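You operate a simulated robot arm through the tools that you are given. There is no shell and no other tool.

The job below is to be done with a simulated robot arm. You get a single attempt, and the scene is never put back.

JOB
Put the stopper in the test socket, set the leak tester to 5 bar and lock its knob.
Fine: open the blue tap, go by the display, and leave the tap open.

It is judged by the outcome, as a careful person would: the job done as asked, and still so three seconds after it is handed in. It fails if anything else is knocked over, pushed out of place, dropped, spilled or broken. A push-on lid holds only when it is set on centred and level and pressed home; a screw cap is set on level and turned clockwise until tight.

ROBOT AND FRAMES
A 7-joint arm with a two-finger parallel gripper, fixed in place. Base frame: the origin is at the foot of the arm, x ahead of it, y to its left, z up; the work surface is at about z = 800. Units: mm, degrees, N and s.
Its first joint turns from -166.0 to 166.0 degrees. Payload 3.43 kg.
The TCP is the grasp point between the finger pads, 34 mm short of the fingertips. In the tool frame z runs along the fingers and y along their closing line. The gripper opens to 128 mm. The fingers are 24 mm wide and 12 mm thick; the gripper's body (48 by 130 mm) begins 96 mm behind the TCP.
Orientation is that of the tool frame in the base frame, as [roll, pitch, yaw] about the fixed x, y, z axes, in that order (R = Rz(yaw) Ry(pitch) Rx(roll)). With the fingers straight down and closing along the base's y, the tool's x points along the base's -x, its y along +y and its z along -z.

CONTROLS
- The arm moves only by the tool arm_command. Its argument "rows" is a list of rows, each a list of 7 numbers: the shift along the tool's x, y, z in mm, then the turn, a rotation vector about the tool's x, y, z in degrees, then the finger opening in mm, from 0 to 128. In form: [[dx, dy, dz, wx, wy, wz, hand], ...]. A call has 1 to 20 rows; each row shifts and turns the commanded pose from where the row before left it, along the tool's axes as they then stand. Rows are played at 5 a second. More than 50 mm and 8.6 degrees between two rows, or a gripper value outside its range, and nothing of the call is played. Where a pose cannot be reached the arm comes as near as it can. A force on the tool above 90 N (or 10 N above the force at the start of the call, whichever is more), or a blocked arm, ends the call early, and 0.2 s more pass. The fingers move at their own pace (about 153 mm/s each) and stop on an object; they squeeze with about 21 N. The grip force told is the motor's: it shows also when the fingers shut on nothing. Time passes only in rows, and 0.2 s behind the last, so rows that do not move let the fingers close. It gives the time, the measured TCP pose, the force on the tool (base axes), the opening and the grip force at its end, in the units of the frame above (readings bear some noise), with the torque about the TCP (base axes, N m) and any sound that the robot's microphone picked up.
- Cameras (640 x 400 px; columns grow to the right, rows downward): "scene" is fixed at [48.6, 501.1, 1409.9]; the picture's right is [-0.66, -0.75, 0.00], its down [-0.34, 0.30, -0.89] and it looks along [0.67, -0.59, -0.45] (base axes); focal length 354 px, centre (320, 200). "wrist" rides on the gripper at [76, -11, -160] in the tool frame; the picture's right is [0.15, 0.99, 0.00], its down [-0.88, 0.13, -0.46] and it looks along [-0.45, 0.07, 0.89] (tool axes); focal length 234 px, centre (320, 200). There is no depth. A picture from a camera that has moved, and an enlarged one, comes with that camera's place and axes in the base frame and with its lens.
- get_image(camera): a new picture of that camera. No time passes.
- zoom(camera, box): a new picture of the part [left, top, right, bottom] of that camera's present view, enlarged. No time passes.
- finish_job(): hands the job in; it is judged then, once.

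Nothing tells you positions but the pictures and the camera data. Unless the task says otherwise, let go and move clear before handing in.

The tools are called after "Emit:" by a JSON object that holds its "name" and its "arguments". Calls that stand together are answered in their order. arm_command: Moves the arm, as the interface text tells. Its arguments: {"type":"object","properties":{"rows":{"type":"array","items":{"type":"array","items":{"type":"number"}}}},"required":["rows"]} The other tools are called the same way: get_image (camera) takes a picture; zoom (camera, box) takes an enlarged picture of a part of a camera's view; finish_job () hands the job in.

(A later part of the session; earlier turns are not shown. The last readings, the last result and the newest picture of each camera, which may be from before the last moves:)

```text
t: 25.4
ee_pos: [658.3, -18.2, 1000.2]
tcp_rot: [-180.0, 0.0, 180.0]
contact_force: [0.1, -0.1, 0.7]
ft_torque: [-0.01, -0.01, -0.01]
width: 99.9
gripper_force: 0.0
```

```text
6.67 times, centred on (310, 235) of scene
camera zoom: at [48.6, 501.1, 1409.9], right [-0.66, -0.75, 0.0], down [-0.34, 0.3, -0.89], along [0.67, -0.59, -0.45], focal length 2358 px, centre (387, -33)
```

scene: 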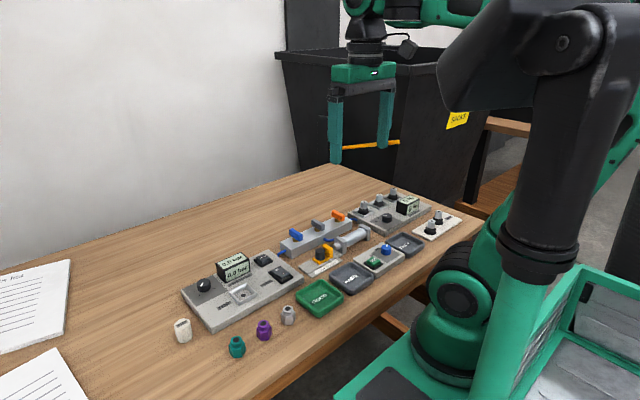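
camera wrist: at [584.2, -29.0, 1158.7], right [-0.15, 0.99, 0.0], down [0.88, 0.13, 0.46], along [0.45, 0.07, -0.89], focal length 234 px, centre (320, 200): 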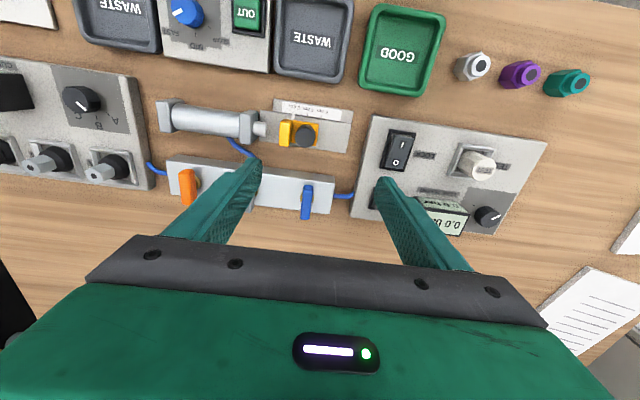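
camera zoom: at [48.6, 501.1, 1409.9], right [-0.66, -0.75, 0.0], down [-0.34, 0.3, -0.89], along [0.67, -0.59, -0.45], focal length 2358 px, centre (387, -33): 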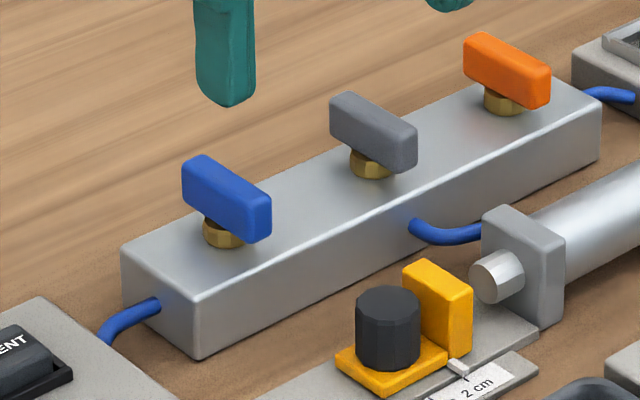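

The blue tap's lever is a T-bar about 47 mm long. It lies across the manifold (along x), centred near (743, -24) with its top around z 864. I'll move above it and measure again from closer.

Emit:
{"name": "arm_command", "arguments": {"rows": [[-20, -1.5, 5, 0, 0, 0, 70], [-25, -1.5, 15, 0, 0, 0, 60], [-25, -1.5, 15, 0, 0, 0, 50], [-13, -1.5, 15, 0, 0, 0, 50], [0, 0, 10, 0, 0, 0, 50], [0, 0, 0, 0, 0, 0, 50], [0, 0, 0, 0, 0, 0, 50]]}}

Emit:
{"name": "get_image", "arguments": {"camera": "wrist"}}

Emit:
{"name": "zoom", "arguments": {"camera": "wrist", "box": [256, 110, 384, 190]}}

Emit:
{"name": "zoom", "arguments": {"camera": "scene", "box": [270, 185, 350, 265]}}

```text
t: 27.0
ee_pos: [740.0, -25.3, 939.9]
tcp_rot: [180.0, 0.0, 180.0]
contact_force: [0.5, 0.3, -0.5]
ft_torque: [-0.02, 0.02, -0.01]
width: 49.8
gripper_force: 0.1
```

```text
taken
camera wrist: at [665.0, -37.1, 1099.5], right [-0.15, 0.99, 0.0], down [0.88, 0.13, 0.46], along [0.45, 0.07, -0.89], focal length 234 px, centre (320, 200)
```

wrist: 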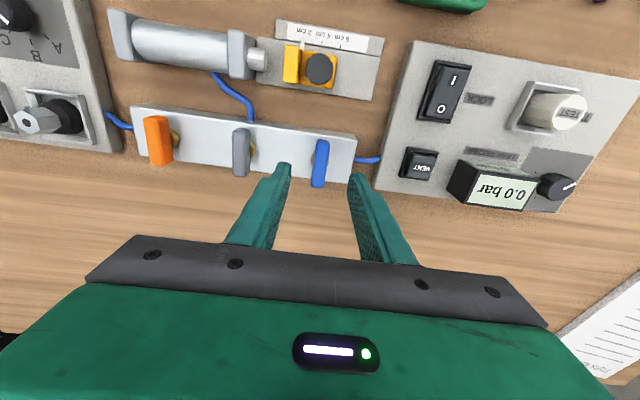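

```text
5.00 times, centred on (320, 150) of wrist
camera zoom: at [665.0, -37.1, 1099.5], right [-0.15, 0.99, 0.0], down [0.88, 0.13, 0.46], along [0.45, 0.07, -0.89], focal length 1171 px, centre (320, 450)
```

zoom: 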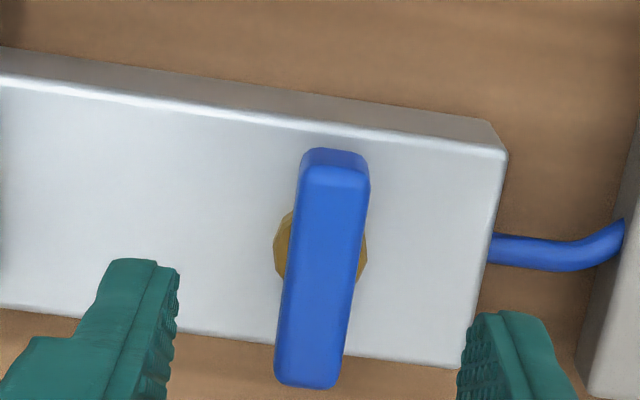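

```text
5.00 times, centred on (310, 225) of scene
camera zoom: at [48.6, 501.1, 1409.9], right [-0.66, -0.75, 0.0], down [-0.34, 0.3, -0.89], along [0.67, -0.59, -0.45], focal length 1769 px, centre (370, 75)
```

zoom: 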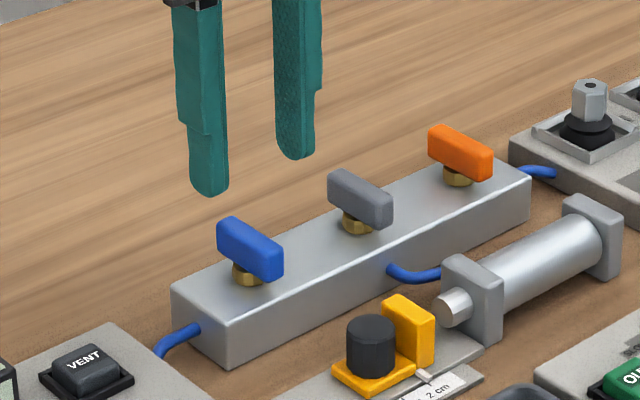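

The tap bar is centred at about (744, -25) with its top at z 866, and the stem is right below it. I'm descending with open fingers on both sides of the bar.

Emit:
{"name": "arm_command", "arguments": {"rows": [[-3.5, 0.9, 5, 0, 0, 0, 42], [0, 0, 15, 0, 0, 0, 42], [0, 0, 15, 0, 0, 0, 42], [0, 0, 13, 0, 0, 0, 42], [0, 0, 8, 0, 0, 0, 42], [0, 0, 0, 0, 0, 0, 42], [0, 0, 0, 0, 0, 0, 42]]}}

Emit:
{"name": "zoom", "arguments": {"camera": "wrist", "box": [256, 110, 384, 190]}}

Emit:
{"name": "zoom", "arguments": {"camera": "scene", "box": [270, 205, 350, 265]}}

```text
t: 28.6
ee_pos: [745.4, -26.0, 882.6]
tcp_rot: [180.0, 0.0, -179.9]
contact_force: [-1.1, -0.1, 0.6]
ft_torque: [0.02, 0.0, -0.02]
width: 42.3
gripper_force: 0.1
```

```text
5.00 times, centred on (320, 150) of wrist
camera zoom: at [670.4, -36.5, 1042.2], right [-0.15, 0.99, 0.0], down [0.88, 0.13, 0.46], along [0.45, 0.07, -0.89], focal length 1171 px, centre (320, 450)
```

zoom: 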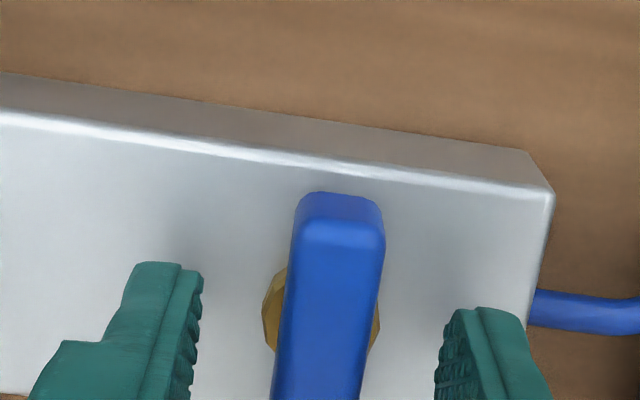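

```text
6.67 times, centred on (310, 235) of scene
camera zoom: at [48.6, 501.1, 1409.9], right [-0.66, -0.75, 0.0], down [-0.34, 0.3, -0.89], along [0.67, -0.59, -0.45], focal length 2358 px, centre (387, -33)
```

zoom: 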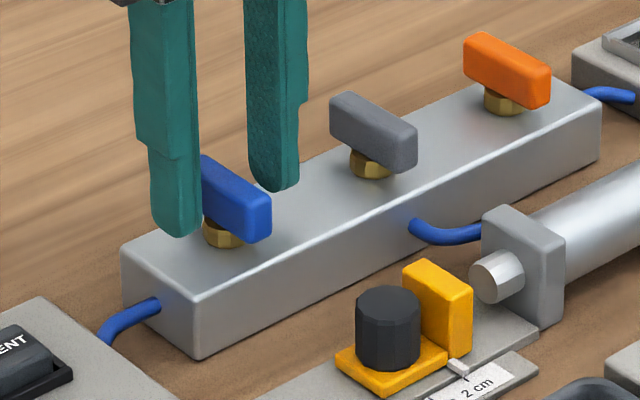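

The fingers flank the bar well. I'll make a small x correction and close on it.

Emit:
{"name": "arm_command", "arguments": {"rows": [[1.5, 0, 0, 0, 0, 0, 36], [0, 0, 0, 0, 0, 0, 28], [0, 0, 0, 0, 0, 0, 20], [0, 0, 0, 0, 0, 0, 14], [0, 0, 0, 0, 0, 0, 8], [0, 0, 0, 0, 0, 0, 5], [0, 0, 0, 0, 0, 0, 5]]}}

Emit:
{"name": "zoom", "arguments": {"camera": "wrist", "box": [256, 110, 384, 190]}}

```text
t: 30.2
ee_pos: [743.8, -23.5, 883.5]
tcp_rot: [-180.0, -0.1, 179.9]
contact_force: [-0.4, -10.4, 1.3]
ft_torque: [-0.29, -0.01, -0.03]
width: 14.7
gripper_force: 45.2
```

```text
5.00 times, centred on (320, 150) of wrist
camera zoom: at [668.1, -36.1, 1042.4], right [-0.14, 0.99, 0.0], down [0.88, 0.13, 0.46], along [0.45, 0.07, -0.89], focal length 1171 px, centre (320, 450)
```

zoom: 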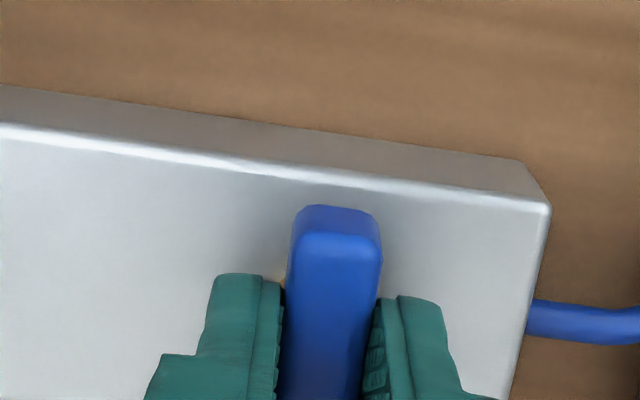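

The bar is gripped, with a sideways force of about 10 N toward -y. I'll ease the arm 1 mm that way before turning.

Emit:
{"name": "arm_command", "arguments": {"rows": [[0, -0.8, 0, 0, 0, 0, 8], [0, 0, 0, 0, 0, 0, 8], [0, 0, 0, 0, 0, 0, 8]]}}

```text
t: 31.0
ee_pos: [743.5, -25.1, 883.0]
tcp_rot: [-180.0, 0.0, 179.8]
contact_force: [5.4, -10.1, -3.2]
ft_torque: [-0.2, 0.52, 0.02]
width: 14.8
gripper_force: 45.2
```

Now I'll try a small turn, anticlockwise seen from above, while watching the torque and whether the bar follows.

Emit:
{"name": "arm_command", "arguments": {"rows": [[0, -0.6, 0, 0, 0, 0, 8], [0, 0, 0, 0, 0, -2, 8], [0, 0, 0, 0, 0, -2, 8], [0, 0, 0, 0, 0, -2, 8], [0, 0, 0, 0, 0, 0, 8]]}}

Emit:
{"name": "zoom", "arguments": {"camera": "wrist", "box": [256, 110, 384, 190]}}

Emit:
{"name": "zoom", "arguments": {"camera": "scene", "box": [270, 205, 350, 265]}}

```text
t: 32.2
ee_pos: [741.7, -25.8, 883.7]
tcp_rot: [-179.9, -0.3, -173.9]
contact_force: [-3.9, -4.9, -10.6]
ft_torque: [-0.15, 0.03, -1.39]
width: 17.0
gripper_force: 45.1
```

```text
5.00 times, centred on (320, 150) of wrist
camera zoom: at [669.6, -44.3, 1042.6], right [-0.25, 0.97, 0.0], down [0.86, 0.22, 0.45], along [0.44, 0.11, -0.89], focal length 1171 px, centre (320, 450)
```

zoom: 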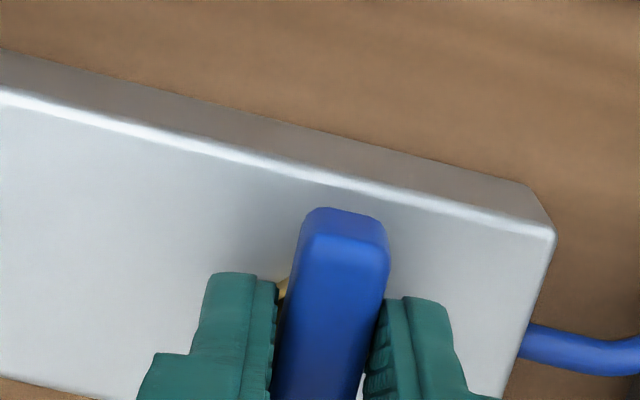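

```text
6.67 times, centred on (310, 235) of scene
camera zoom: at [48.6, 501.1, 1409.9], right [-0.66, -0.75, 0.0], down [-0.34, 0.3, -0.89], along [0.67, -0.59, -0.45], focal length 2358 px, centre (387, -33)
```

zoom: 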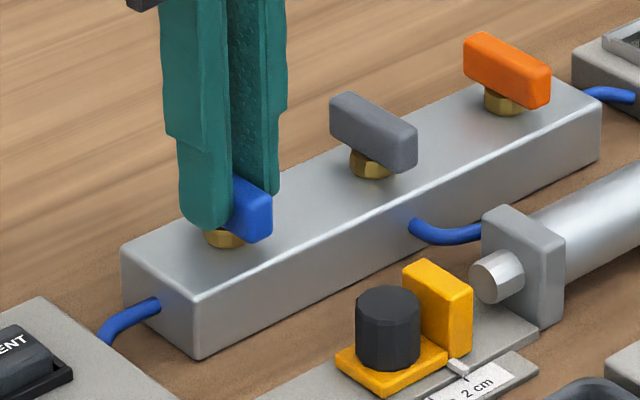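

The bar did not follow: the opening widened and the torque reached -1.4 N m, so that direction is against a stop. I'll turn back and try clockwise.

Emit:
{"name": "arm_command", "arguments": {"rows": [[0, 0, 0, 0, 0, 2, 8], [0, 0, 0, 0, 0, 2, 8], [0, 0, 0, 0, 0, 2, 8], [0, 0, 0, 0, 0, 0, 8], [0, 0, 0, 0, 0, 2, 8], [0, 0, 0, 0, 0, 2, 8], [0, 0, 0, 0, 0, 2, 8], [0, 0, 0, 0, 0, 0, 8]]}}

Emit:
{"name": "zoom", "arguments": {"camera": "wrist", "box": [256, 110, 384, 190]}}

Emit:
{"name": "zoom", "arguments": {"camera": "scene", "box": [270, 205, 350, 265]}}

```text
t: 34.0
ee_pos: [743.2, -25.0, 883.5]
tcp_rot: [-180.0, 0.0, 174.0]
contact_force: [-11.2, -5.4, -5.4]
ft_torque: [-0.24, -1.06, -0.01]
width: 14.7
gripper_force: 45.2
```

```text
5.00 times, centred on (320, 150) of wrist
camera zoom: at [667.4, -28.2, 1042.5], right [-0.04, 1.0, 0.0], down [0.89, 0.04, 0.46], along [0.45, 0.02, -0.89], focal length 1171 px, centre (320, 450)
```

zoom: 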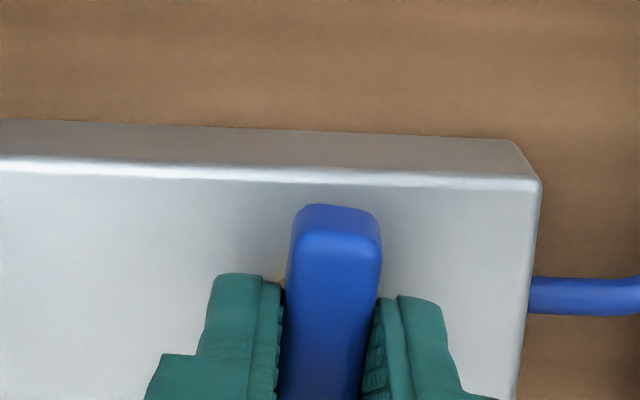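

```text
6.67 times, centred on (310, 235) of scene
camera zoom: at [48.6, 501.1, 1409.9], right [-0.66, -0.75, 0.0], down [-0.34, 0.3, -0.89], along [0.67, -0.59, -0.45], focal length 2358 px, centre (387, -33)
```

zoom: 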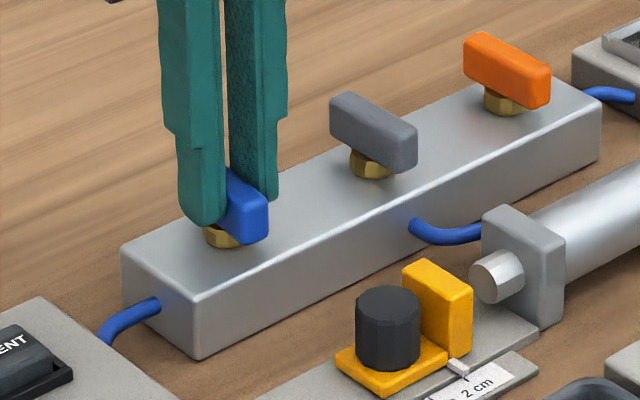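

The bar follows clockwise with almost no torque. I'll continue turning clockwise in steps, easing off the sideways force.

Emit:
{"name": "arm_command", "arguments": {"rows": [[0.8, -0.3, 0, 0, 0, 3, 8], [0, 0, 0, 0, 0, 4, 8], [0, 0, 0, 0, 0, 4, 8], [0, 0, 0, 0, 0, 4, 8], [0, 0, 0, 0, 0, 4, 8], [0, 0, 0, 0, 0, 0, 8]]}}

Emit:
{"name": "zoom", "arguments": {"camera": "scene", "box": [270, 205, 350, 265]}}

```text
t: 35.4
ee_pos: [743.5, -23.6, 883.3]
tcp_rot: [179.9, 0.0, 154.9]
contact_force: [5.0, 0.8, -12.1]
ft_torque: [-0.49, -1.37, -0.04]
width: 14.9
gripper_force: 44.7
```

```text
6.67 times, centred on (310, 235) of scene
camera zoom: at [48.6, 501.1, 1409.9], right [-0.66, -0.75, 0.0], down [-0.34, 0.3, -0.89], along [0.67, -0.59, -0.45], focal length 2358 px, centre (387, -33)
```

zoom: 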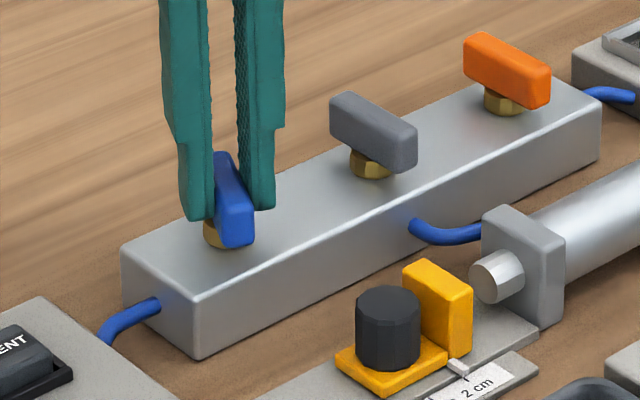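

The tap turns freely and is about 25° round. Continuing.

Emit:
{"name": "arm_command", "arguments": {"rows": [[0, 0, 0.5, 0, 0, 5, 8], [0, 0, 0, 0, 0, 5, 8], [0, 0, 0, 0, 0, 5, 8], [0, 0, 0, 0, 0, 5, 8], [0, 0, 0, 0, 0, 5, 8], [0, 0, 0, 0, 0, 0, 8]]}}

Emit:
{"name": "zoom", "arguments": {"camera": "scene", "box": [180, 205, 350, 305]}}

```text
t: 36.8
ee_pos: [744.9, -24.0, 883.3]
tcp_rot: [179.9, 0.1, 130.0]
contact_force: [22.4, 11.7, 5.6]
ft_torque: [1.13, 0.17, 0.09]
width: 14.9
gripper_force: 45.1
```

```text
3.76 times, centred on (265, 255) of scene
camera zoom: at [48.6, 501.1, 1409.9], right [-0.66, -0.75, 0.0], down [-0.34, 0.3, -0.89], along [0.67, -0.59, -0.45], focal length 1332 px, centre (527, -7)
```

zoom: 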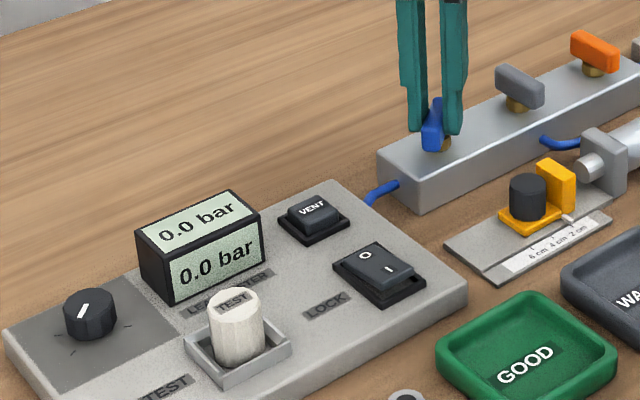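

About 50° done, with a sideways force of around 25 N. I'll shift slightly to relieve it and turn on.

Emit:
{"name": "arm_command", "arguments": {"rows": [[-0.2, 0.8, 0, 0, 0, 0, 8], [0, 0, 0, 0, 0, 5, 8], [0, 0, 0, 0, 0, 5, 8], [0, 0, 0, 0, 0, 5, 8], [0, 0, 0, 0, 0, 5, 8], [0, 0, 0, 0, 0, 5, 8], [0, 0, 0, 0, 0, 0, 8]]}}

Emit:
{"name": "zoom", "arguments": {"camera": "scene", "box": [270, 205, 350, 265]}}

```text
t: 38.4
ee_pos: [743.8, -23.8, 883.0]
tcp_rot: [179.9, 0.0, 105.0]
contact_force: [24.3, 25.4, 13.9]
ft_torque: [1.08, -0.43, 0.05]
width: 14.9
gripper_force: 44.5
```

```text
6.67 times, centred on (310, 235) of scene
camera zoom: at [48.6, 501.1, 1409.9], right [-0.66, -0.75, 0.0], down [-0.34, 0.3, -0.89], along [0.67, -0.59, -0.45], focal length 2358 px, centre (387, -33)
```

zoom: 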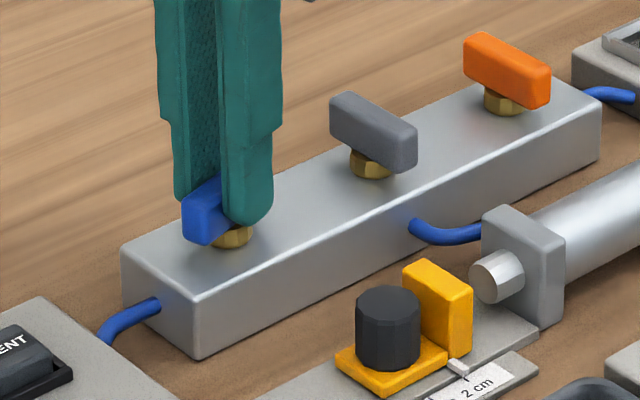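

About 75° done. I'll relieve the force again and finish the quarter turn.

Emit:
{"name": "arm_command", "arguments": {"rows": [[0.8, 1.2, -0.4, 0, 0, 0, 8], [0, 0, 0, 0, 0, 4, 8], [0, 0, 0, 0, 0, 4, 8], [0, 0, 0, 0, 0, 4, 8], [0, 0, 0, 0, 0, 3, 8], [0, 0, 0, 0, 0, 0, 8]]}}

Emit:
{"name": "zoom", "arguments": {"camera": "scene", "box": [180, 205, 350, 305]}}

Emit:
{"name": "get_image", "arguments": {"camera": "wrist"}}

```text
t: 39.8
ee_pos: [744.9, -24.2, 883.0]
tcp_rot: [179.9, 0.0, 89.9]
contact_force: [26.5, 13.9, 14.4]
ft_torque: [-0.85, -0.59, 0.14]
width: 14.7
gripper_force: 45.0
```

```text
3.76 times, centred on (265, 255) of scene
camera zoom: at [48.6, 501.1, 1409.9], right [-0.66, -0.75, 0.0], down [-0.34, 0.3, -0.89], along [0.67, -0.59, -0.45], focal length 1332 px, centre (527, -7)
```

zoom: 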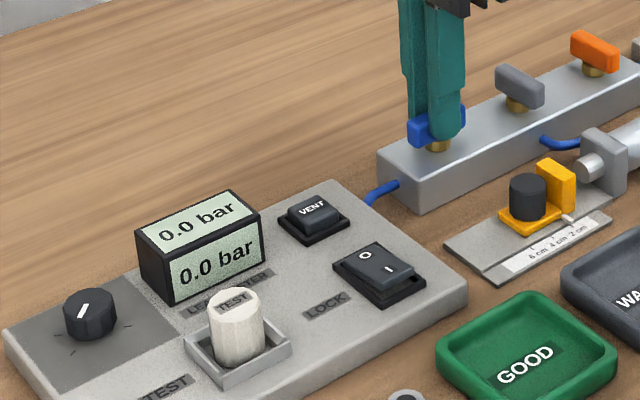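

```text
taken
camera wrist: at [734.4, 52.5, 1042.3], right [0.99, 0.14, 0.0], down [0.13, -0.88, 0.46], along [0.07, -0.45, -0.89], focal length 234 px, centre (320, 200)
```

wrist: 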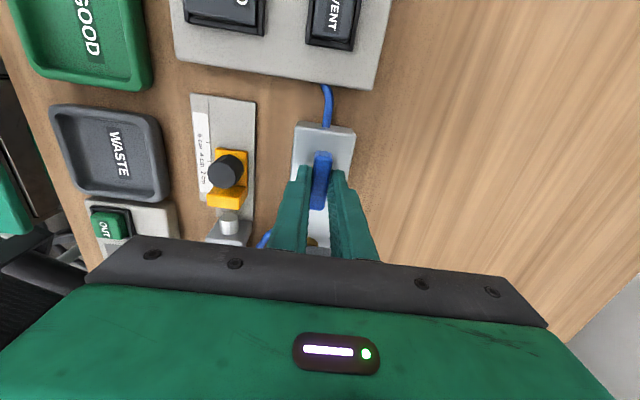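

The bar now lies along the manifold, which is the open position. I'll test a few degrees more to feel whether it is at its end stop.

Emit:
{"name": "arm_command", "arguments": {"rows": [[0, 1.0, -0.4, 0, 0, 0, 8], [0, 0, 0, 0, 0, 2, 8], [0, 0, 0, 0, 0, 2, 8], [0, 0, 0, 0, 0, 0, 8]]}}

Emit:
{"name": "zoom", "arguments": {"camera": "wrist", "box": [270, 110, 374, 175]}}

```text
t: 40.8
ee_pos: [744.2, -22.8, 882.9]
tcp_rot: [180.0, 0.0, 85.9]
contact_force: [21.6, 5.8, 18.6]
ft_torque: [-0.12, -0.51, 1.3]
width: 15.7
gripper_force: 44.7
```

```text
6.15 times, centred on (322, 142) of wrist
camera zoom: at [739.8, 53.1, 1042.1], right [1.0, 0.08, 0.0], down [0.07, -0.89, 0.46], along [0.04, -0.45, -0.89], focal length 1441 px, centre (308, 554)
```

zoom: 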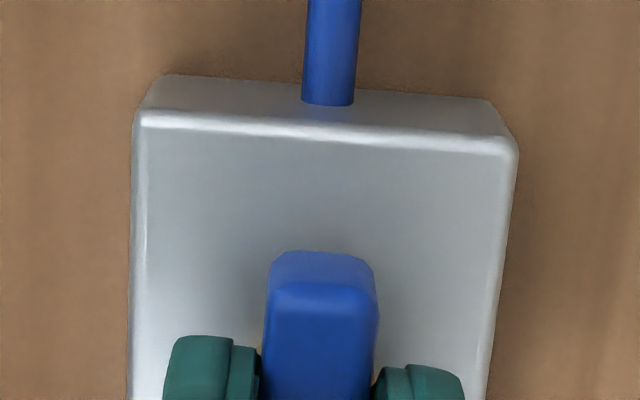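

A firm stop at 90°, so the tap is fully open. I'll relax the twist, open the fingers and rise.

Emit:
{"name": "arm_command", "arguments": {"rows": [[0, 0, 0, 0, 0, -3, 8], [0, 0, 0, 0, 0, 0, 16], [0, 0, 0, 0, 0, 0, 24], [0, 0, 0, 0, 0, 0, 36], [0, 0, 0, 0, 0, 0, 44], [0, 0, -10, 0, 0, 0, 44], [0, 0, -20, 0, 0, 0, 44], [0, 0, -25, 0, 0, 0, 44], [0, 0, -25, 0, 0, 0, 44], [0, 0, -20, 0, 0, 0, 44], [0, 0, 0, 0, 0, 0, 44]]}}

Emit:
{"name": "get_image", "arguments": {"camera": "wrist"}}

Emit:
{"name": "zoom", "arguments": {"camera": "scene", "box": [180, 205, 350, 305]}}

```text
t: 43.2
ee_pos: [744.6, -24.0, 986.1]
tcp_rot: [-180.0, 0.0, 88.9]
contact_force: [0.2, -0.1, 0.2]
ft_torque: [-0.03, -0.02, -0.01]
width: 43.8
gripper_force: 0.1
```

```text
taken
camera wrist: at [735.1, 50.9, 1143.8], right [0.99, 0.13, 0.0], down [0.11, -0.88, 0.46], along [0.06, -0.45, -0.89], focal length 234 px, centre (320, 200)
```

wrist: 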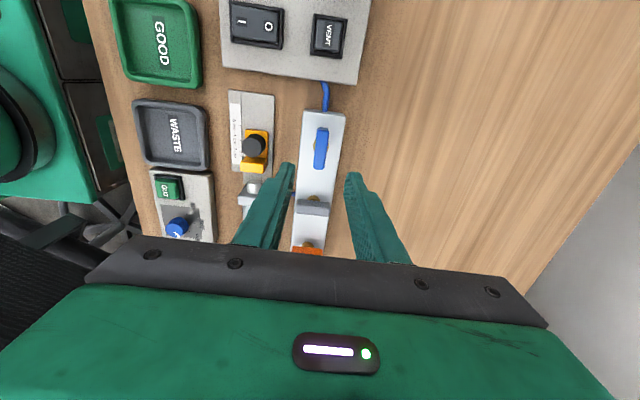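

```text
3.76 times, centred on (265, 255) of scene
camera zoom: at [48.6, 501.1, 1409.9], right [-0.66, -0.75, 0.0], down [-0.34, 0.3, -0.89], along [0.67, -0.59, -0.45], focal length 1332 px, centre (527, -7)
```

zoom: 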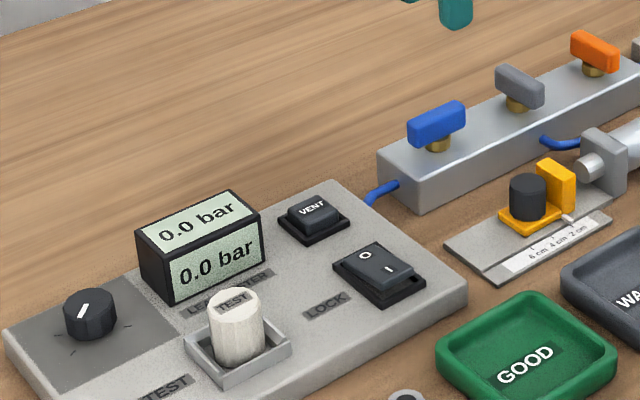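

The blue tap is open, in line with the manifold, and the grey and orange ones are untouched. Next I'll turn the gripper back to its usual heading and move toward the knob.

Emit:
{"name": "arm_command", "arguments": {"rows": [[0, 0, -10, 0, 0, -8.2, 60], [0, 0, 0, 0, 0, -8.3, 60], [0, 0, 0, 0, 0, -8.3, 60], [0, 0, 0, 0, 0, -8.3, 60], [0, 0, 0, 0, 0, -8.3, 60], [0, 0, 0, 0, 0, -8.3, 60], [0, 0, 0, 0, 0, -8.3, 60], [0, 0, 0, 0, 0, -8.3, 60], [0, 0, 0, 0, 0, -8.3, 60], [0, 0, 0, 0, 0, -8.3, 60], [0, 0, 0, 0, 0, -8.2, 60], [0, 0, 0, 0, 0, 0, 60], [0, 0, 0, 0, 0, 0, 60]]}}

```text
t: 46.0
ee_pos: [744.5, -24.1, 992.1]
tcp_rot: [-180.0, -0.1, -179.9]
contact_force: [0.7, -0.1, -0.7]
ft_torque: [0.03, 0.0, -0.01]
width: 60.0
gripper_force: 0.1
```

The heading is back to normal at a safe height. Now I'm moving over toward the knob, staying above the display.

Emit:
{"name": "arm_command", "arguments": {"rows": [[10, 20, 0, 0, 0, 0, 100], [10, 30, 0, 0, 0, 0, 100], [10, 35, 0, 0, 0, 0, 100], [10, 35, 0, 0, 0, 0, 100], [10, 35, 0, 0, 0, 0, 100], [10, 35, 0, 0, 0, 0, 100], [10, 35, 0, 0, 0, 0, 100], [10, 30, 0, 0, 0, 0, 100], [5, 20, 0, 0, 0, 0, 100], [0, 10, 0, 0, 0, 0, 100], [0, 0, 0, 0, 0, 0, 100], [0, 0, 0, 0, 0, 0, 100]]}}

Emit:
{"name": "get_image", "arguments": {"camera": "wrist"}}

Emit:
{"name": "zoom", "arguments": {"camera": "wrist", "box": [256, 130, 384, 210]}}

```text
t: 48.6
ee_pos: [659.6, 261.5, 994.6]
tcp_rot: [180.0, 0.0, -179.8]
contact_force: [0.3, -0.3, -1.0]
ft_torque: [0.01, -0.01, 0.04]
width: 100.1
gripper_force: 0.0
```

```text
taken
camera wrist: at [584.8, 249.8, 1153.6], right [-0.15, 0.99, 0.0], down [0.88, 0.13, 0.46], along [0.45, 0.07, -0.89], focal length 234 px, centre (320, 200)
```

wrist: 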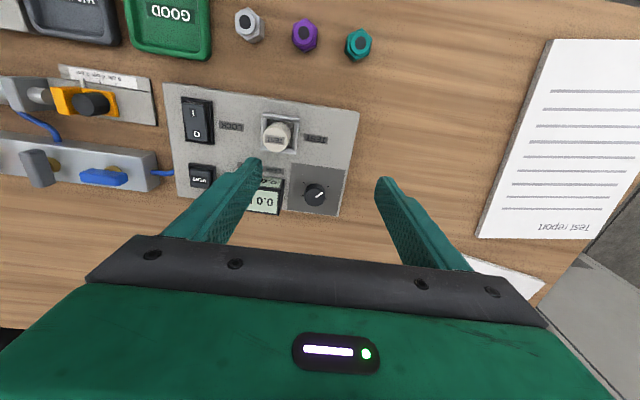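

```text
5.00 times, centred on (320, 170) of wrist
camera zoom: at [584.8, 249.8, 1153.6], right [-0.15, 0.99, 0.0], down [0.88, 0.13, 0.46], along [0.45, 0.07, -0.89], focal length 1171 px, centre (320, 350)
```

zoom: 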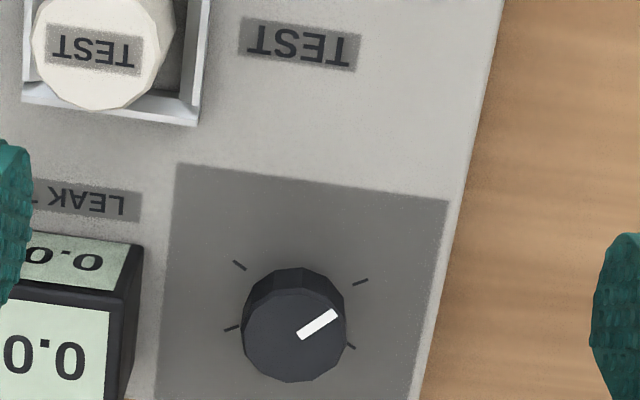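

The knob is about 32 mm across and 15 mm high, centred near (741, 266). Its pointer is at the first tick on the lower left, so it turns clockwise from zero. I'll go above it and turn the gripper so I have a long clockwise stroke available.

Emit:
{"name": "arm_command", "arguments": {"rows": [[-15, 1, 5, 0, 0, 0, 70], [-25, 1.5, 10, 0, 0, 0, 50], [-25, 1.5, 10, 0, 0, 0, 46], [-15, 0.8, 10, 0, 0, 0, 46], [0, 0, 5, 0, 0, 0, 46], [0, 0, 0, 0, 0, -8, 46], [0, 0, 0, 0, 0, -8, 46], [0, 0, 0, 0, 0, -8, 46], [0, 0, 0, 0, 0, -8, 46], [0, 0, 0, 0, 0, -8, 46], [0, 0, 0, 0, 0, -8, 46], [0, 0, 0, 0, 0, -8, 46], [0, 0, 0, 0, 0, -8, 46], [0, 0, 0, 0, 0, -8, 46], [0, 0, 0, 0, 0, -8, 46], [0, 0, 0, 0, 0, 0, 46], [0, 0, 0, 0, 0, 0, 46]]}}

Emit:
{"name": "get_image", "arguments": {"camera": "wrist"}}

Emit:
{"name": "zoom", "arguments": {"camera": "scene", "box": [160, 200, 320, 310]}}

```text
t: 52.2
ee_pos: [739.0, 266.3, 954.4]
tcp_rot: [180.0, 0.1, -99.9]
contact_force: [0.8, -0.2, 1.3]
ft_torque: [0.0, 0.03, 0.0]
width: 46.3
gripper_force: 0.0
```

```text
taken
camera wrist: at [738.2, 189.1, 1113.2], right [-1.0, 0.03, 0.0], down [0.02, 0.89, 0.46], along [0.01, 0.46, -0.89], focal length 234 px, centre (320, 200)
```

wrist: 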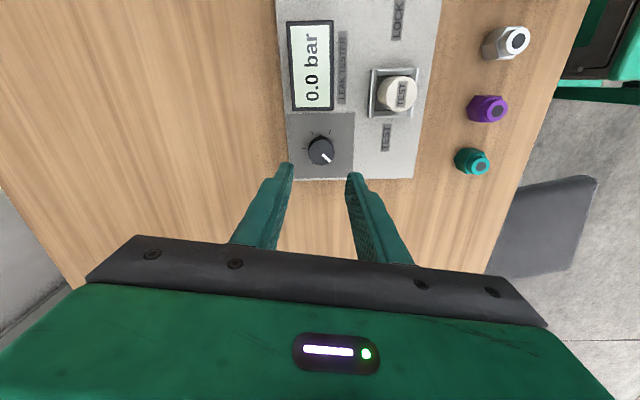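

```text
3.64 times, centred on (240, 255) of scene
camera zoom: at [48.6, 501.1, 1409.9], right [-0.66, -0.75, 0.0], down [-0.34, 0.3, -0.89], along [0.67, -0.59, -0.45], focal length 1286 px, centre (611, 0)
```

zoom: 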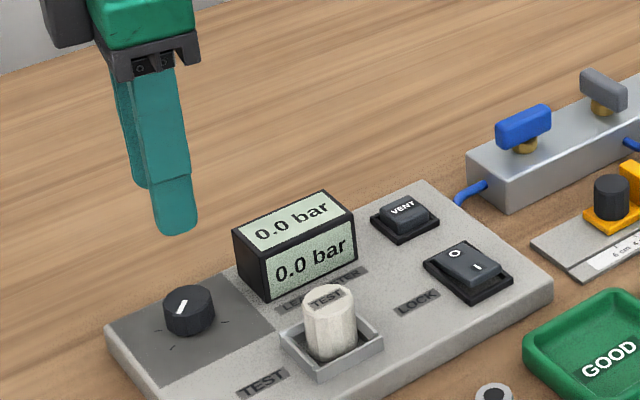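

The gripper reached heading -100° without trouble, and the wrist camera now sees both knob and display. I'm measuring the knob from here.

Emit:
{"name": "zoom", "arguments": {"camera": "wrist", "box": [272, 110, 368, 170]}}

Emit:
{"name": "zoom", "arguments": {"camera": "scene", "box": [185, 260, 225, 300]}}

```text
6.67 times, centred on (320, 140) of wrist
camera zoom: at [738.2, 189.1, 1113.2], right [-1.0, 0.03, 0.0], down [0.02, 0.89, 0.46], along [0.01, 0.46, -0.89], focal length 1561 px, centre (320, 600)
```

zoom: 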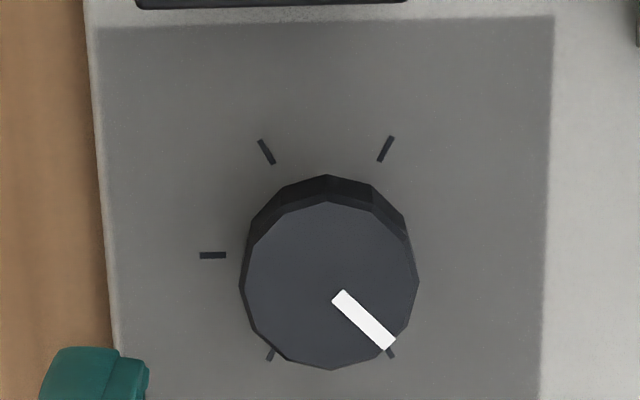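

```text
10.00 times, centred on (205, 280) of scene
camera zoom: at [48.6, 501.1, 1409.9], right [-0.66, -0.75, 0.0], down [-0.34, 0.3, -0.89], along [0.67, -0.59, -0.45], focal length 3537 px, centre (1470, -600)
```

zoom: 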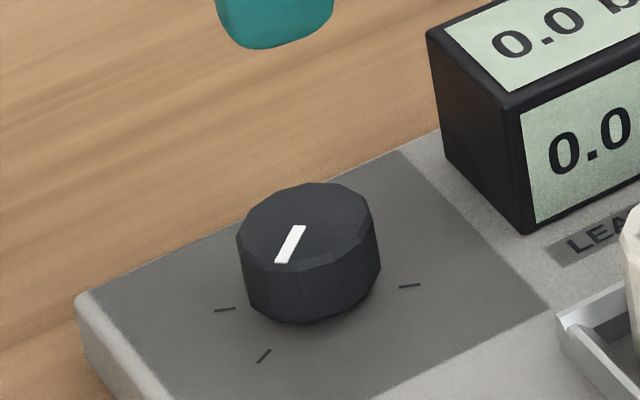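

The knob centre works out to (738.3, 265) with its top near z 841, and its scale has five ticks. I'm descending around it with the fingers in front and behind, pausing partway to check.

Emit:
{"name": "arm_command", "arguments": {"rows": [[1.25, 1.9, 10, 0, 0, 0, 46], [0, 0, 20, 0, 0, 0, 46], [0, 0, 20, 0, 0, 0, 46], [0, 0, 18, 0, 0, 0, 46], [0, 0, 0, 0, 0, 0, 46], [0, 0, 0, 0, 0, 0, 46]]}}

Emit:
{"name": "zoom", "arguments": {"camera": "wrist", "box": [240, 100, 400, 200]}}

Emit:
{"name": "zoom", "arguments": {"camera": "scene", "box": [170, 220, 270, 310]}}

```text
t: 53.6
ee_pos: [738.2, 265.4, 885.9]
tcp_rot: [180.0, 0.0, -99.8]
contact_force: [-0.4, -0.6, -0.1]
ft_torque: [0.01, -0.01, 0.0]
width: 45.9
gripper_force: 0.1
```

```text
4.00 times, centred on (320, 150) of wrist
camera zoom: at [737.0, 188.4, 1045.2], right [-1.0, 0.03, 0.0], down [0.02, 0.89, 0.46], along [0.01, 0.46, -0.89], focal length 937 px, centre (320, 400)
```

zoom: 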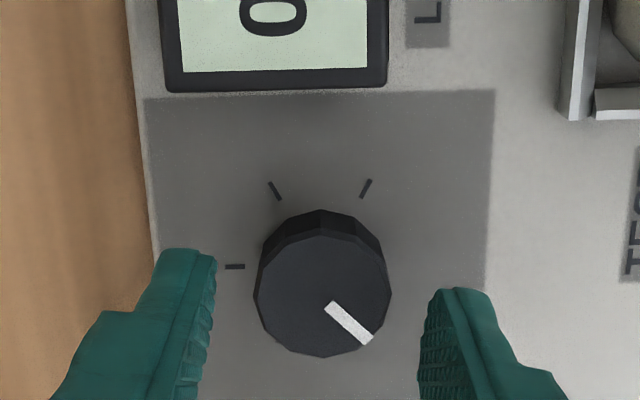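

```text
4.44 times, centred on (220, 265) of scene
camera zoom: at [48.6, 501.1, 1409.9], right [-0.66, -0.75, 0.0], down [-0.34, 0.3, -0.89], along [0.67, -0.59, -0.45], focal length 1572 px, centre (764, -89)
```

zoom: 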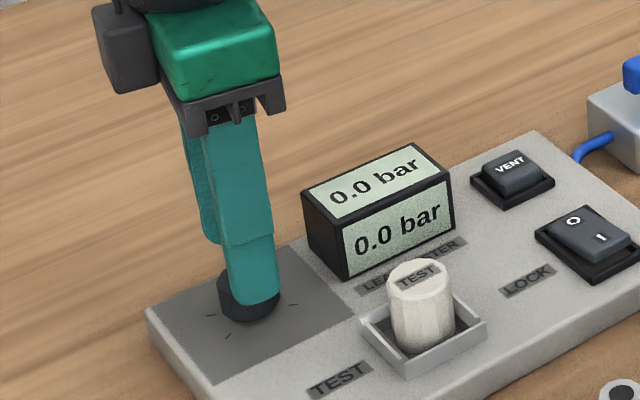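

The knob is centred between the fingers within 1 mm. I'll descend so the fingertips stop about 5 mm above the panel.

Emit:
{"name": "arm_command", "arguments": {"rows": [[0.8, 0.8, 5, 0, 0, 0, 46], [0, 0, 10, 0, 0, 0, 46], [0, 0, 10, 0, 0, 0, 46], [0, 0, 0, 0, 0, 0, 46], [0, 0, 0, 0, 0, 0, 46]]}}

Emit:
{"name": "zoom", "arguments": {"camera": "wrist", "box": [240, 100, 400, 200]}}

Emit:
{"name": "zoom", "arguments": {"camera": "scene", "box": [170, 220, 270, 310]}}

```text
t: 54.8
ee_pos: [735.5, 264.7, 863.0]
tcp_rot: [180.0, 0.0, -99.9]
contact_force: [0.2, -0.1, 0.3]
ft_torque: [0.01, 0.02, -0.01]
width: 46.0
gripper_force: 0.1
```

```text
4.00 times, centred on (320, 150) of wrist
camera zoom: at [734.8, 188.4, 1021.5], right [-1.0, 0.03, 0.0], down [0.02, 0.89, 0.46], along [0.01, 0.46, -0.89], focal length 937 px, centre (320, 400)
```

zoom: 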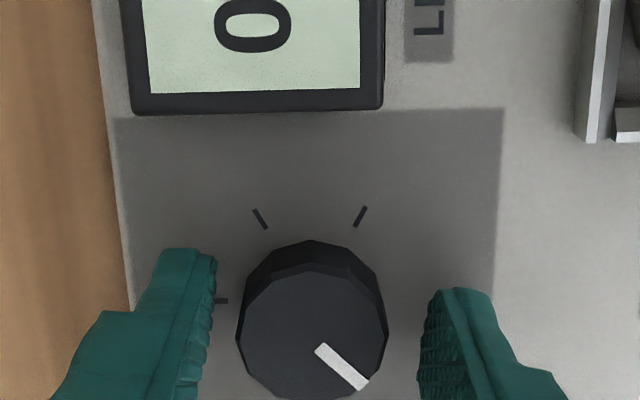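

```text
4.44 times, centred on (220, 265) of scene
camera zoom: at [48.6, 501.1, 1409.9], right [-0.66, -0.75, 0.0], down [-0.34, 0.3, -0.89], along [0.67, -0.59, -0.45], focal length 1572 px, centre (764, -89)
```

zoom: 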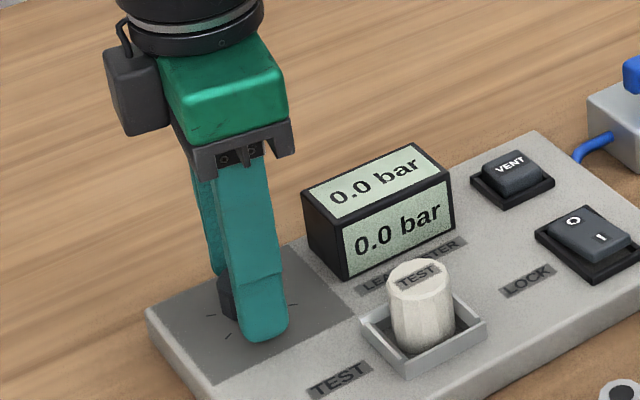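

The gripper is low around the knob, about 1 mm off toward -x. I'll correct that and close on it.

Emit:
{"name": "arm_command", "arguments": {"rows": [[-0.2, -1.2, 1.5, 0, 0, 0, 42], [0, 0, 0, 0, 0, 0, 38], [0, 0, 0, 0, 0, 0, 34], [0, 0, 0, 0, 0, 0, 30], [0, 0, 0, 0, 0, 0, 26], [0, 0, 0, 0, 0, 0, 26]]}}

Emit:
{"name": "zoom", "arguments": {"camera": "wrist", "box": [240, 100, 400, 200]}}

```text
t: 56.2
ee_pos: [738.3, 265.2, 860.4]
tcp_rot: [-180.0, 0.0, -100.0]
contact_force: [2.2, 1.2, 0.0]
ft_torque: [0.01, -0.11, -0.07]
width: 31.2
gripper_force: 44.7
```

```text
4.00 times, centred on (320, 150) of wrist
camera zoom: at [736.4, 188.4, 1019.9], right [-1.0, 0.03, 0.0], down [0.02, 0.89, 0.46], along [0.01, 0.46, -0.89], focal length 937 px, centre (320, 400)
```

zoom: 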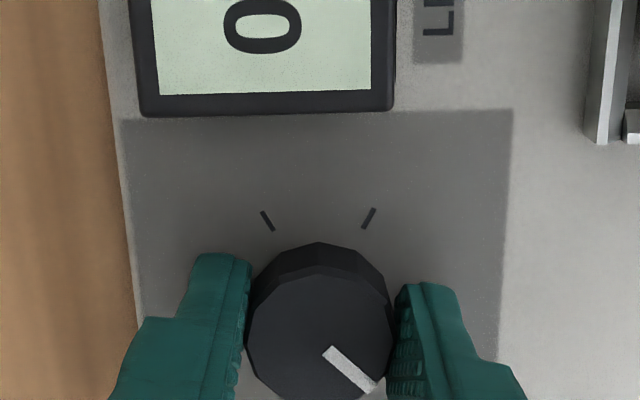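

The knob is gripped nicely, with only 2 N sideways. I'm turning clockwise a little and watching the display.

Emit:
{"name": "arm_command", "arguments": {"rows": [[0, 0, 0, 0, 0, 4, 26], [0, 0, 0, 0, 0, 5, 26], [0, 0, 0, 0, 0, 5, 26], [0, 0, 0, 0, 0, 6, 26], [0, 0, 0, 0, 0, 0, 26]]}}

Emit:
{"name": "get_image", "arguments": {"camera": "wrist"}}

Emit:
{"name": "zoom", "arguments": {"camera": "scene", "box": [170, 220, 270, 310]}}

```text
t: 57.4
ee_pos: [736.8, 263.0, 861.8]
tcp_rot: [-180.0, 0.1, -120.0]
contact_force: [0.9, -3.5, 21.5]
ft_torque: [-0.17, 0.09, 0.03]
width: 31.1
gripper_force: 44.9
```

```text
taken
camera wrist: at [710.0, 193.7, 1019.7], right [-0.93, 0.37, 0.0], down [0.33, 0.83, 0.46], along [0.17, 0.42, -0.89], focal length 234 px, centre (320, 200)
```

wrist: 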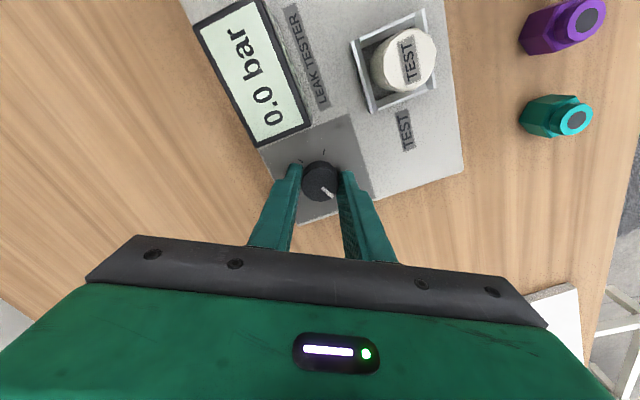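

```text
4.44 times, centred on (220, 265) of scene
camera zoom: at [48.6, 501.1, 1409.9], right [-0.66, -0.75, 0.0], down [-0.34, 0.3, -0.89], along [0.67, -0.59, -0.45], focal length 1572 px, centre (764, -89)
```

zoom: 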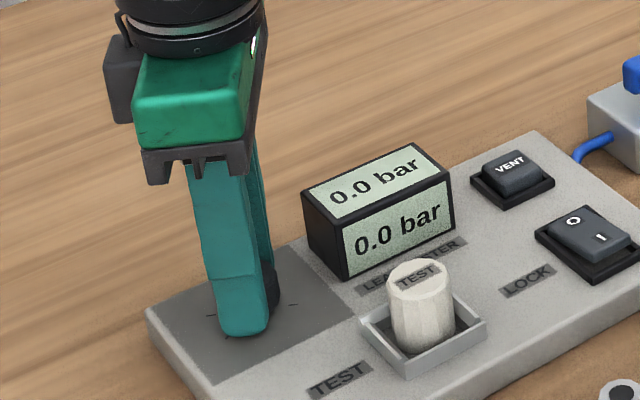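

The knob turned with the fingers, but the display still shows 0.0. I'll turn further in small steps and recheck.

Emit:
{"name": "arm_command", "arguments": {"rows": [[0, 0, -0.5, 0, 0, 4, 26], [0, 0, 0, 0, 0, 4, 26], [0, 0, 0, 0, 0, 4, 26], [0, 0, 0, 0, 0, 4, 26], [0, 0, 0, 0, 0, 4, 26], [0, 0, 0, 0, 0, 0, 26], [0, 0, 0, 0, 0, 0, 26]]}}

Emit:
{"name": "zoom", "arguments": {"camera": "wrist", "box": [180, 0, 460, 200]}}

Emit:
{"name": "zoom", "arguments": {"camera": "scene", "box": [170, 220, 270, 310]}}

```text
t: 59.0
ee_pos: [737.5, 265.1, 859.8]
tcp_rot: [179.9, 0.0, -140.0]
contact_force: [3.8, 0.3, 15.3]
ft_torque: [-0.1, 0.29, -0.01]
width: 31.5
gripper_force: 45.0
```

```text
2.00 times, centred on (320, 100) of wrist
camera zoom: at [687.7, 207.5, 1019.7], right [-0.75, 0.66, 0.0], down [0.59, 0.67, 0.46], along [0.3, 0.34, -0.89], focal length 468 px, centre (320, 400)
```

zoom: 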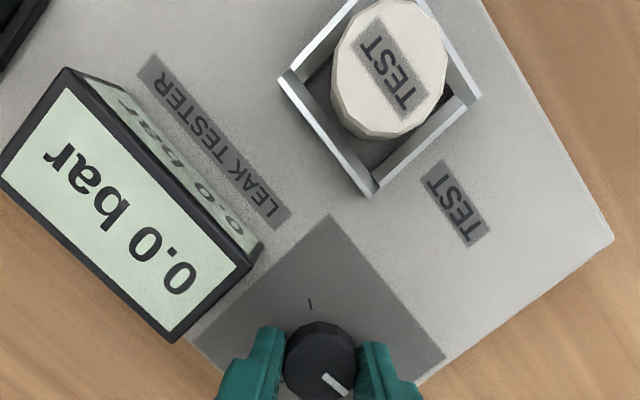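

```text
4.44 times, centred on (220, 265) of scene
camera zoom: at [48.6, 501.1, 1409.9], right [-0.66, -0.75, 0.0], down [-0.34, 0.3, -0.89], along [0.67, -0.59, -0.45], focal length 1572 px, centre (764, -89)
```

zoom: 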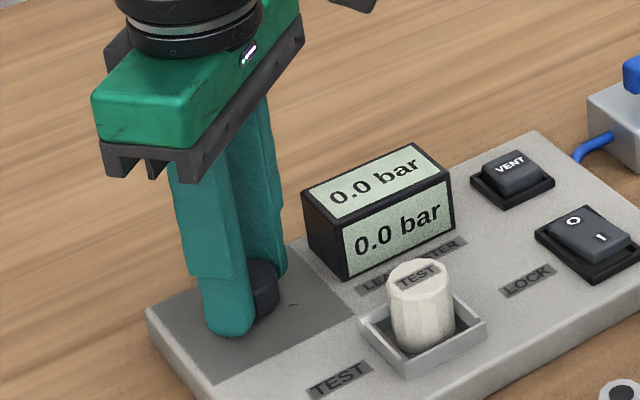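

The pointer is now at about 9 o'clock and the display still shows 0.0. I'll keep turning in small steps and watch for it to rise.

Emit:
{"name": "arm_command", "arguments": {"rows": [[0, 0, -0.5, 0, 0, 4, 26], [0, 0, 0, 0, 0, 4, 26], [0, 0, 0, 0, 0, 4, 26], [0, 0, 0, 0, 0, 4, 26], [0, 0, 0, 0, 0, 4, 26], [0, 0, 0, 0, 0, 0, 26], [0, 0, 0, 0, 0, 0, 26]]}}

Emit:
{"name": "zoom", "arguments": {"camera": "wrist", "box": [180, 0, 460, 200]}}

Emit:
{"name": "zoom", "arguments": {"camera": "scene", "box": [170, 220, 270, 310]}}

```text
t: 60.6
ee_pos: [738.1, 265.3, 860.1]
tcp_rot: [180.0, 0.0, -160.1]
contact_force: [9.1, -0.9, -0.3]
ft_torque: [-0.08, 0.12, 0.0]
width: 31.1
gripper_force: 44.5
```

```text
2.00 times, centred on (320, 100) of wrist
camera zoom: at [671.3, 228.4, 1019.7], right [-0.48, 0.88, 0.0], down [0.78, 0.42, 0.46], along [0.4, 0.22, -0.89], focal length 468 px, centre (320, 400)
```

zoom: 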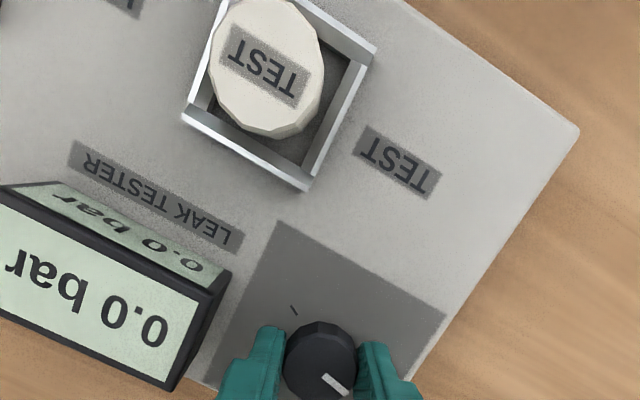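

```text
4.44 times, centred on (220, 265) of scene
camera zoom: at [48.6, 501.1, 1409.9], right [-0.66, -0.75, 0.0], down [-0.34, 0.3, -0.89], along [0.67, -0.59, -0.45], focal length 1572 px, centre (764, -89)
```

zoom: 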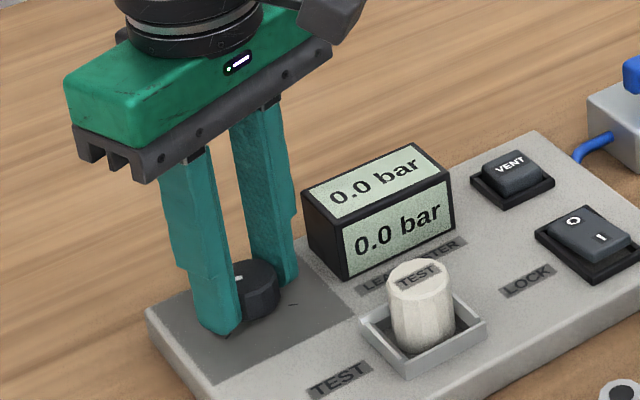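

The display still reads 0.0 with the pointer at about -70°. Before going further I'll wait a moment, then inspect the lock switch, the vent button, the stopper and the tap.

Emit:
{"name": "arm_command", "arguments": {"rows": [[0, 0, 0, 0, 0, 0, 26], [0, 0, 0, 0, 0, 0, 26], [0, 0, 0, 0, 0, 0, 26], [0, 0, 0, 0, 0, 0, 26], [0, 0, 0, 0, 0, 0, 26]]}}

Emit:
{"name": "zoom", "arguments": {"camera": "scene", "box": [225, 245, 305, 305]}}

Emit:
{"name": "zoom", "arguments": {"camera": "wrist", "box": [60, 0, 260, 160]}}

Emit:
{"name": "zoom", "arguments": {"camera": "scene", "box": [270, 205, 350, 265]}}

```text
t: 61.8
ee_pos: [736.9, 265.6, 860.2]
tcp_rot: [180.0, -0.1, -160.1]
contact_force: [8.7, -3.0, -5.8]
ft_torque: [0.01, -0.47, 0.01]
width: 30.8
gripper_force: 44.7
```

```text
6.67 times, centred on (265, 275) of scene
camera zoom: at [48.6, 501.1, 1409.9], right [-0.66, -0.75, 0.0], down [-0.34, 0.3, -0.89], along [0.67, -0.59, -0.45], focal length 2358 px, centre (687, -300)
```

zoom: 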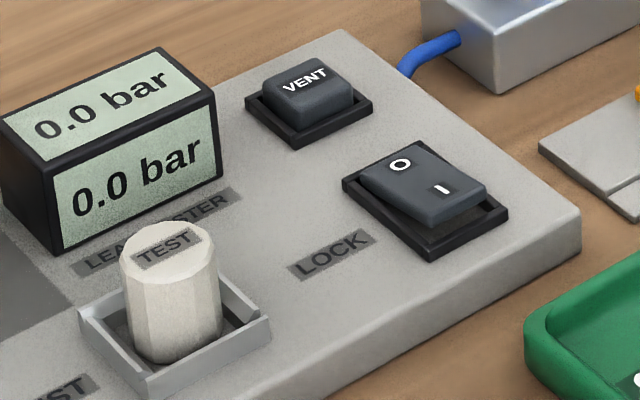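

```text
2.50 times, centred on (160, 80) of wrist
camera zoom: at [671.4, 228.4, 1019.7], right [-0.48, 0.88, 0.0], down [0.78, 0.42, 0.45], along [0.4, 0.22, -0.89], focal length 585 px, centre (720, 500)
```

zoom: 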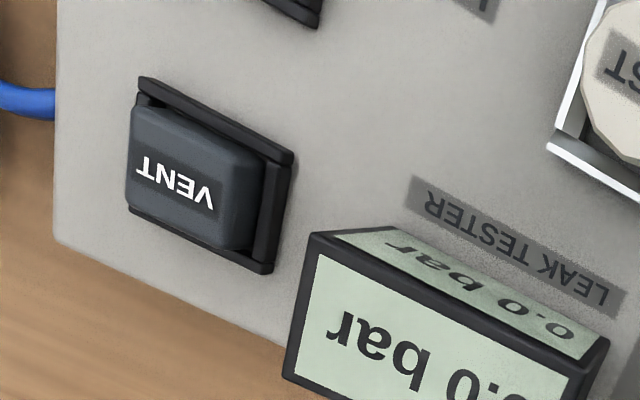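

```text
6.67 times, centred on (310, 235) of scene
camera zoom: at [48.6, 501.1, 1409.9], right [-0.66, -0.75, 0.0], down [-0.34, 0.3, -0.89], along [0.67, -0.59, -0.45], focal length 2358 px, centre (387, -33)
```

zoom: 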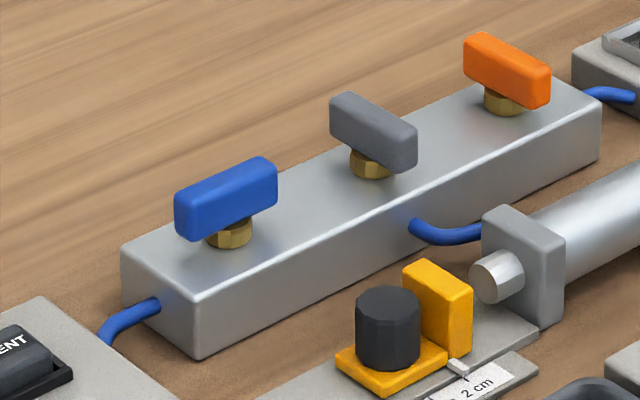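

The LOCK rocker is at O (unlocked), VENT is up, and the tap is in line, so nothing looks wrong. The gauge may have a dead band at the start, so I'll turn on in smaller steps.

Emit:
{"name": "arm_command", "arguments": {"rows": [[0, 0, 0, 0, 0, 3, 26], [0, 0, 0, 0, 0, 3, 26], [0, 0, 0, 0, 0, 3, 26], [0, 0, 0, 0, 0, 3, 26], [0, 0, 0, 0, 0, 0, 26], [0, 0, 0, 0, 0, 0, 26]]}}

Emit:
{"name": "zoom", "arguments": {"camera": "scene", "box": [170, 220, 270, 310]}}

```text
t: 63.2
ee_pos: [737.8, 264.7, 859.9]
tcp_rot: [180.0, 0.0, -171.9]
contact_force: [2.5, -0.9, 4.6]
ft_torque: [0.03, 0.26, -0.04]
width: 31.1
gripper_force: 45.2
```

```text
4.44 times, centred on (220, 265) of scene
camera zoom: at [48.6, 501.1, 1409.9], right [-0.66, -0.75, 0.0], down [-0.34, 0.3, -0.89], along [0.67, -0.59, -0.45], focal length 1572 px, centre (764, -89)
```

zoom: 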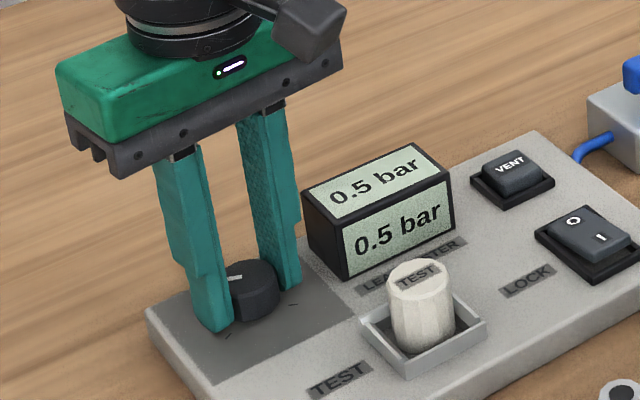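

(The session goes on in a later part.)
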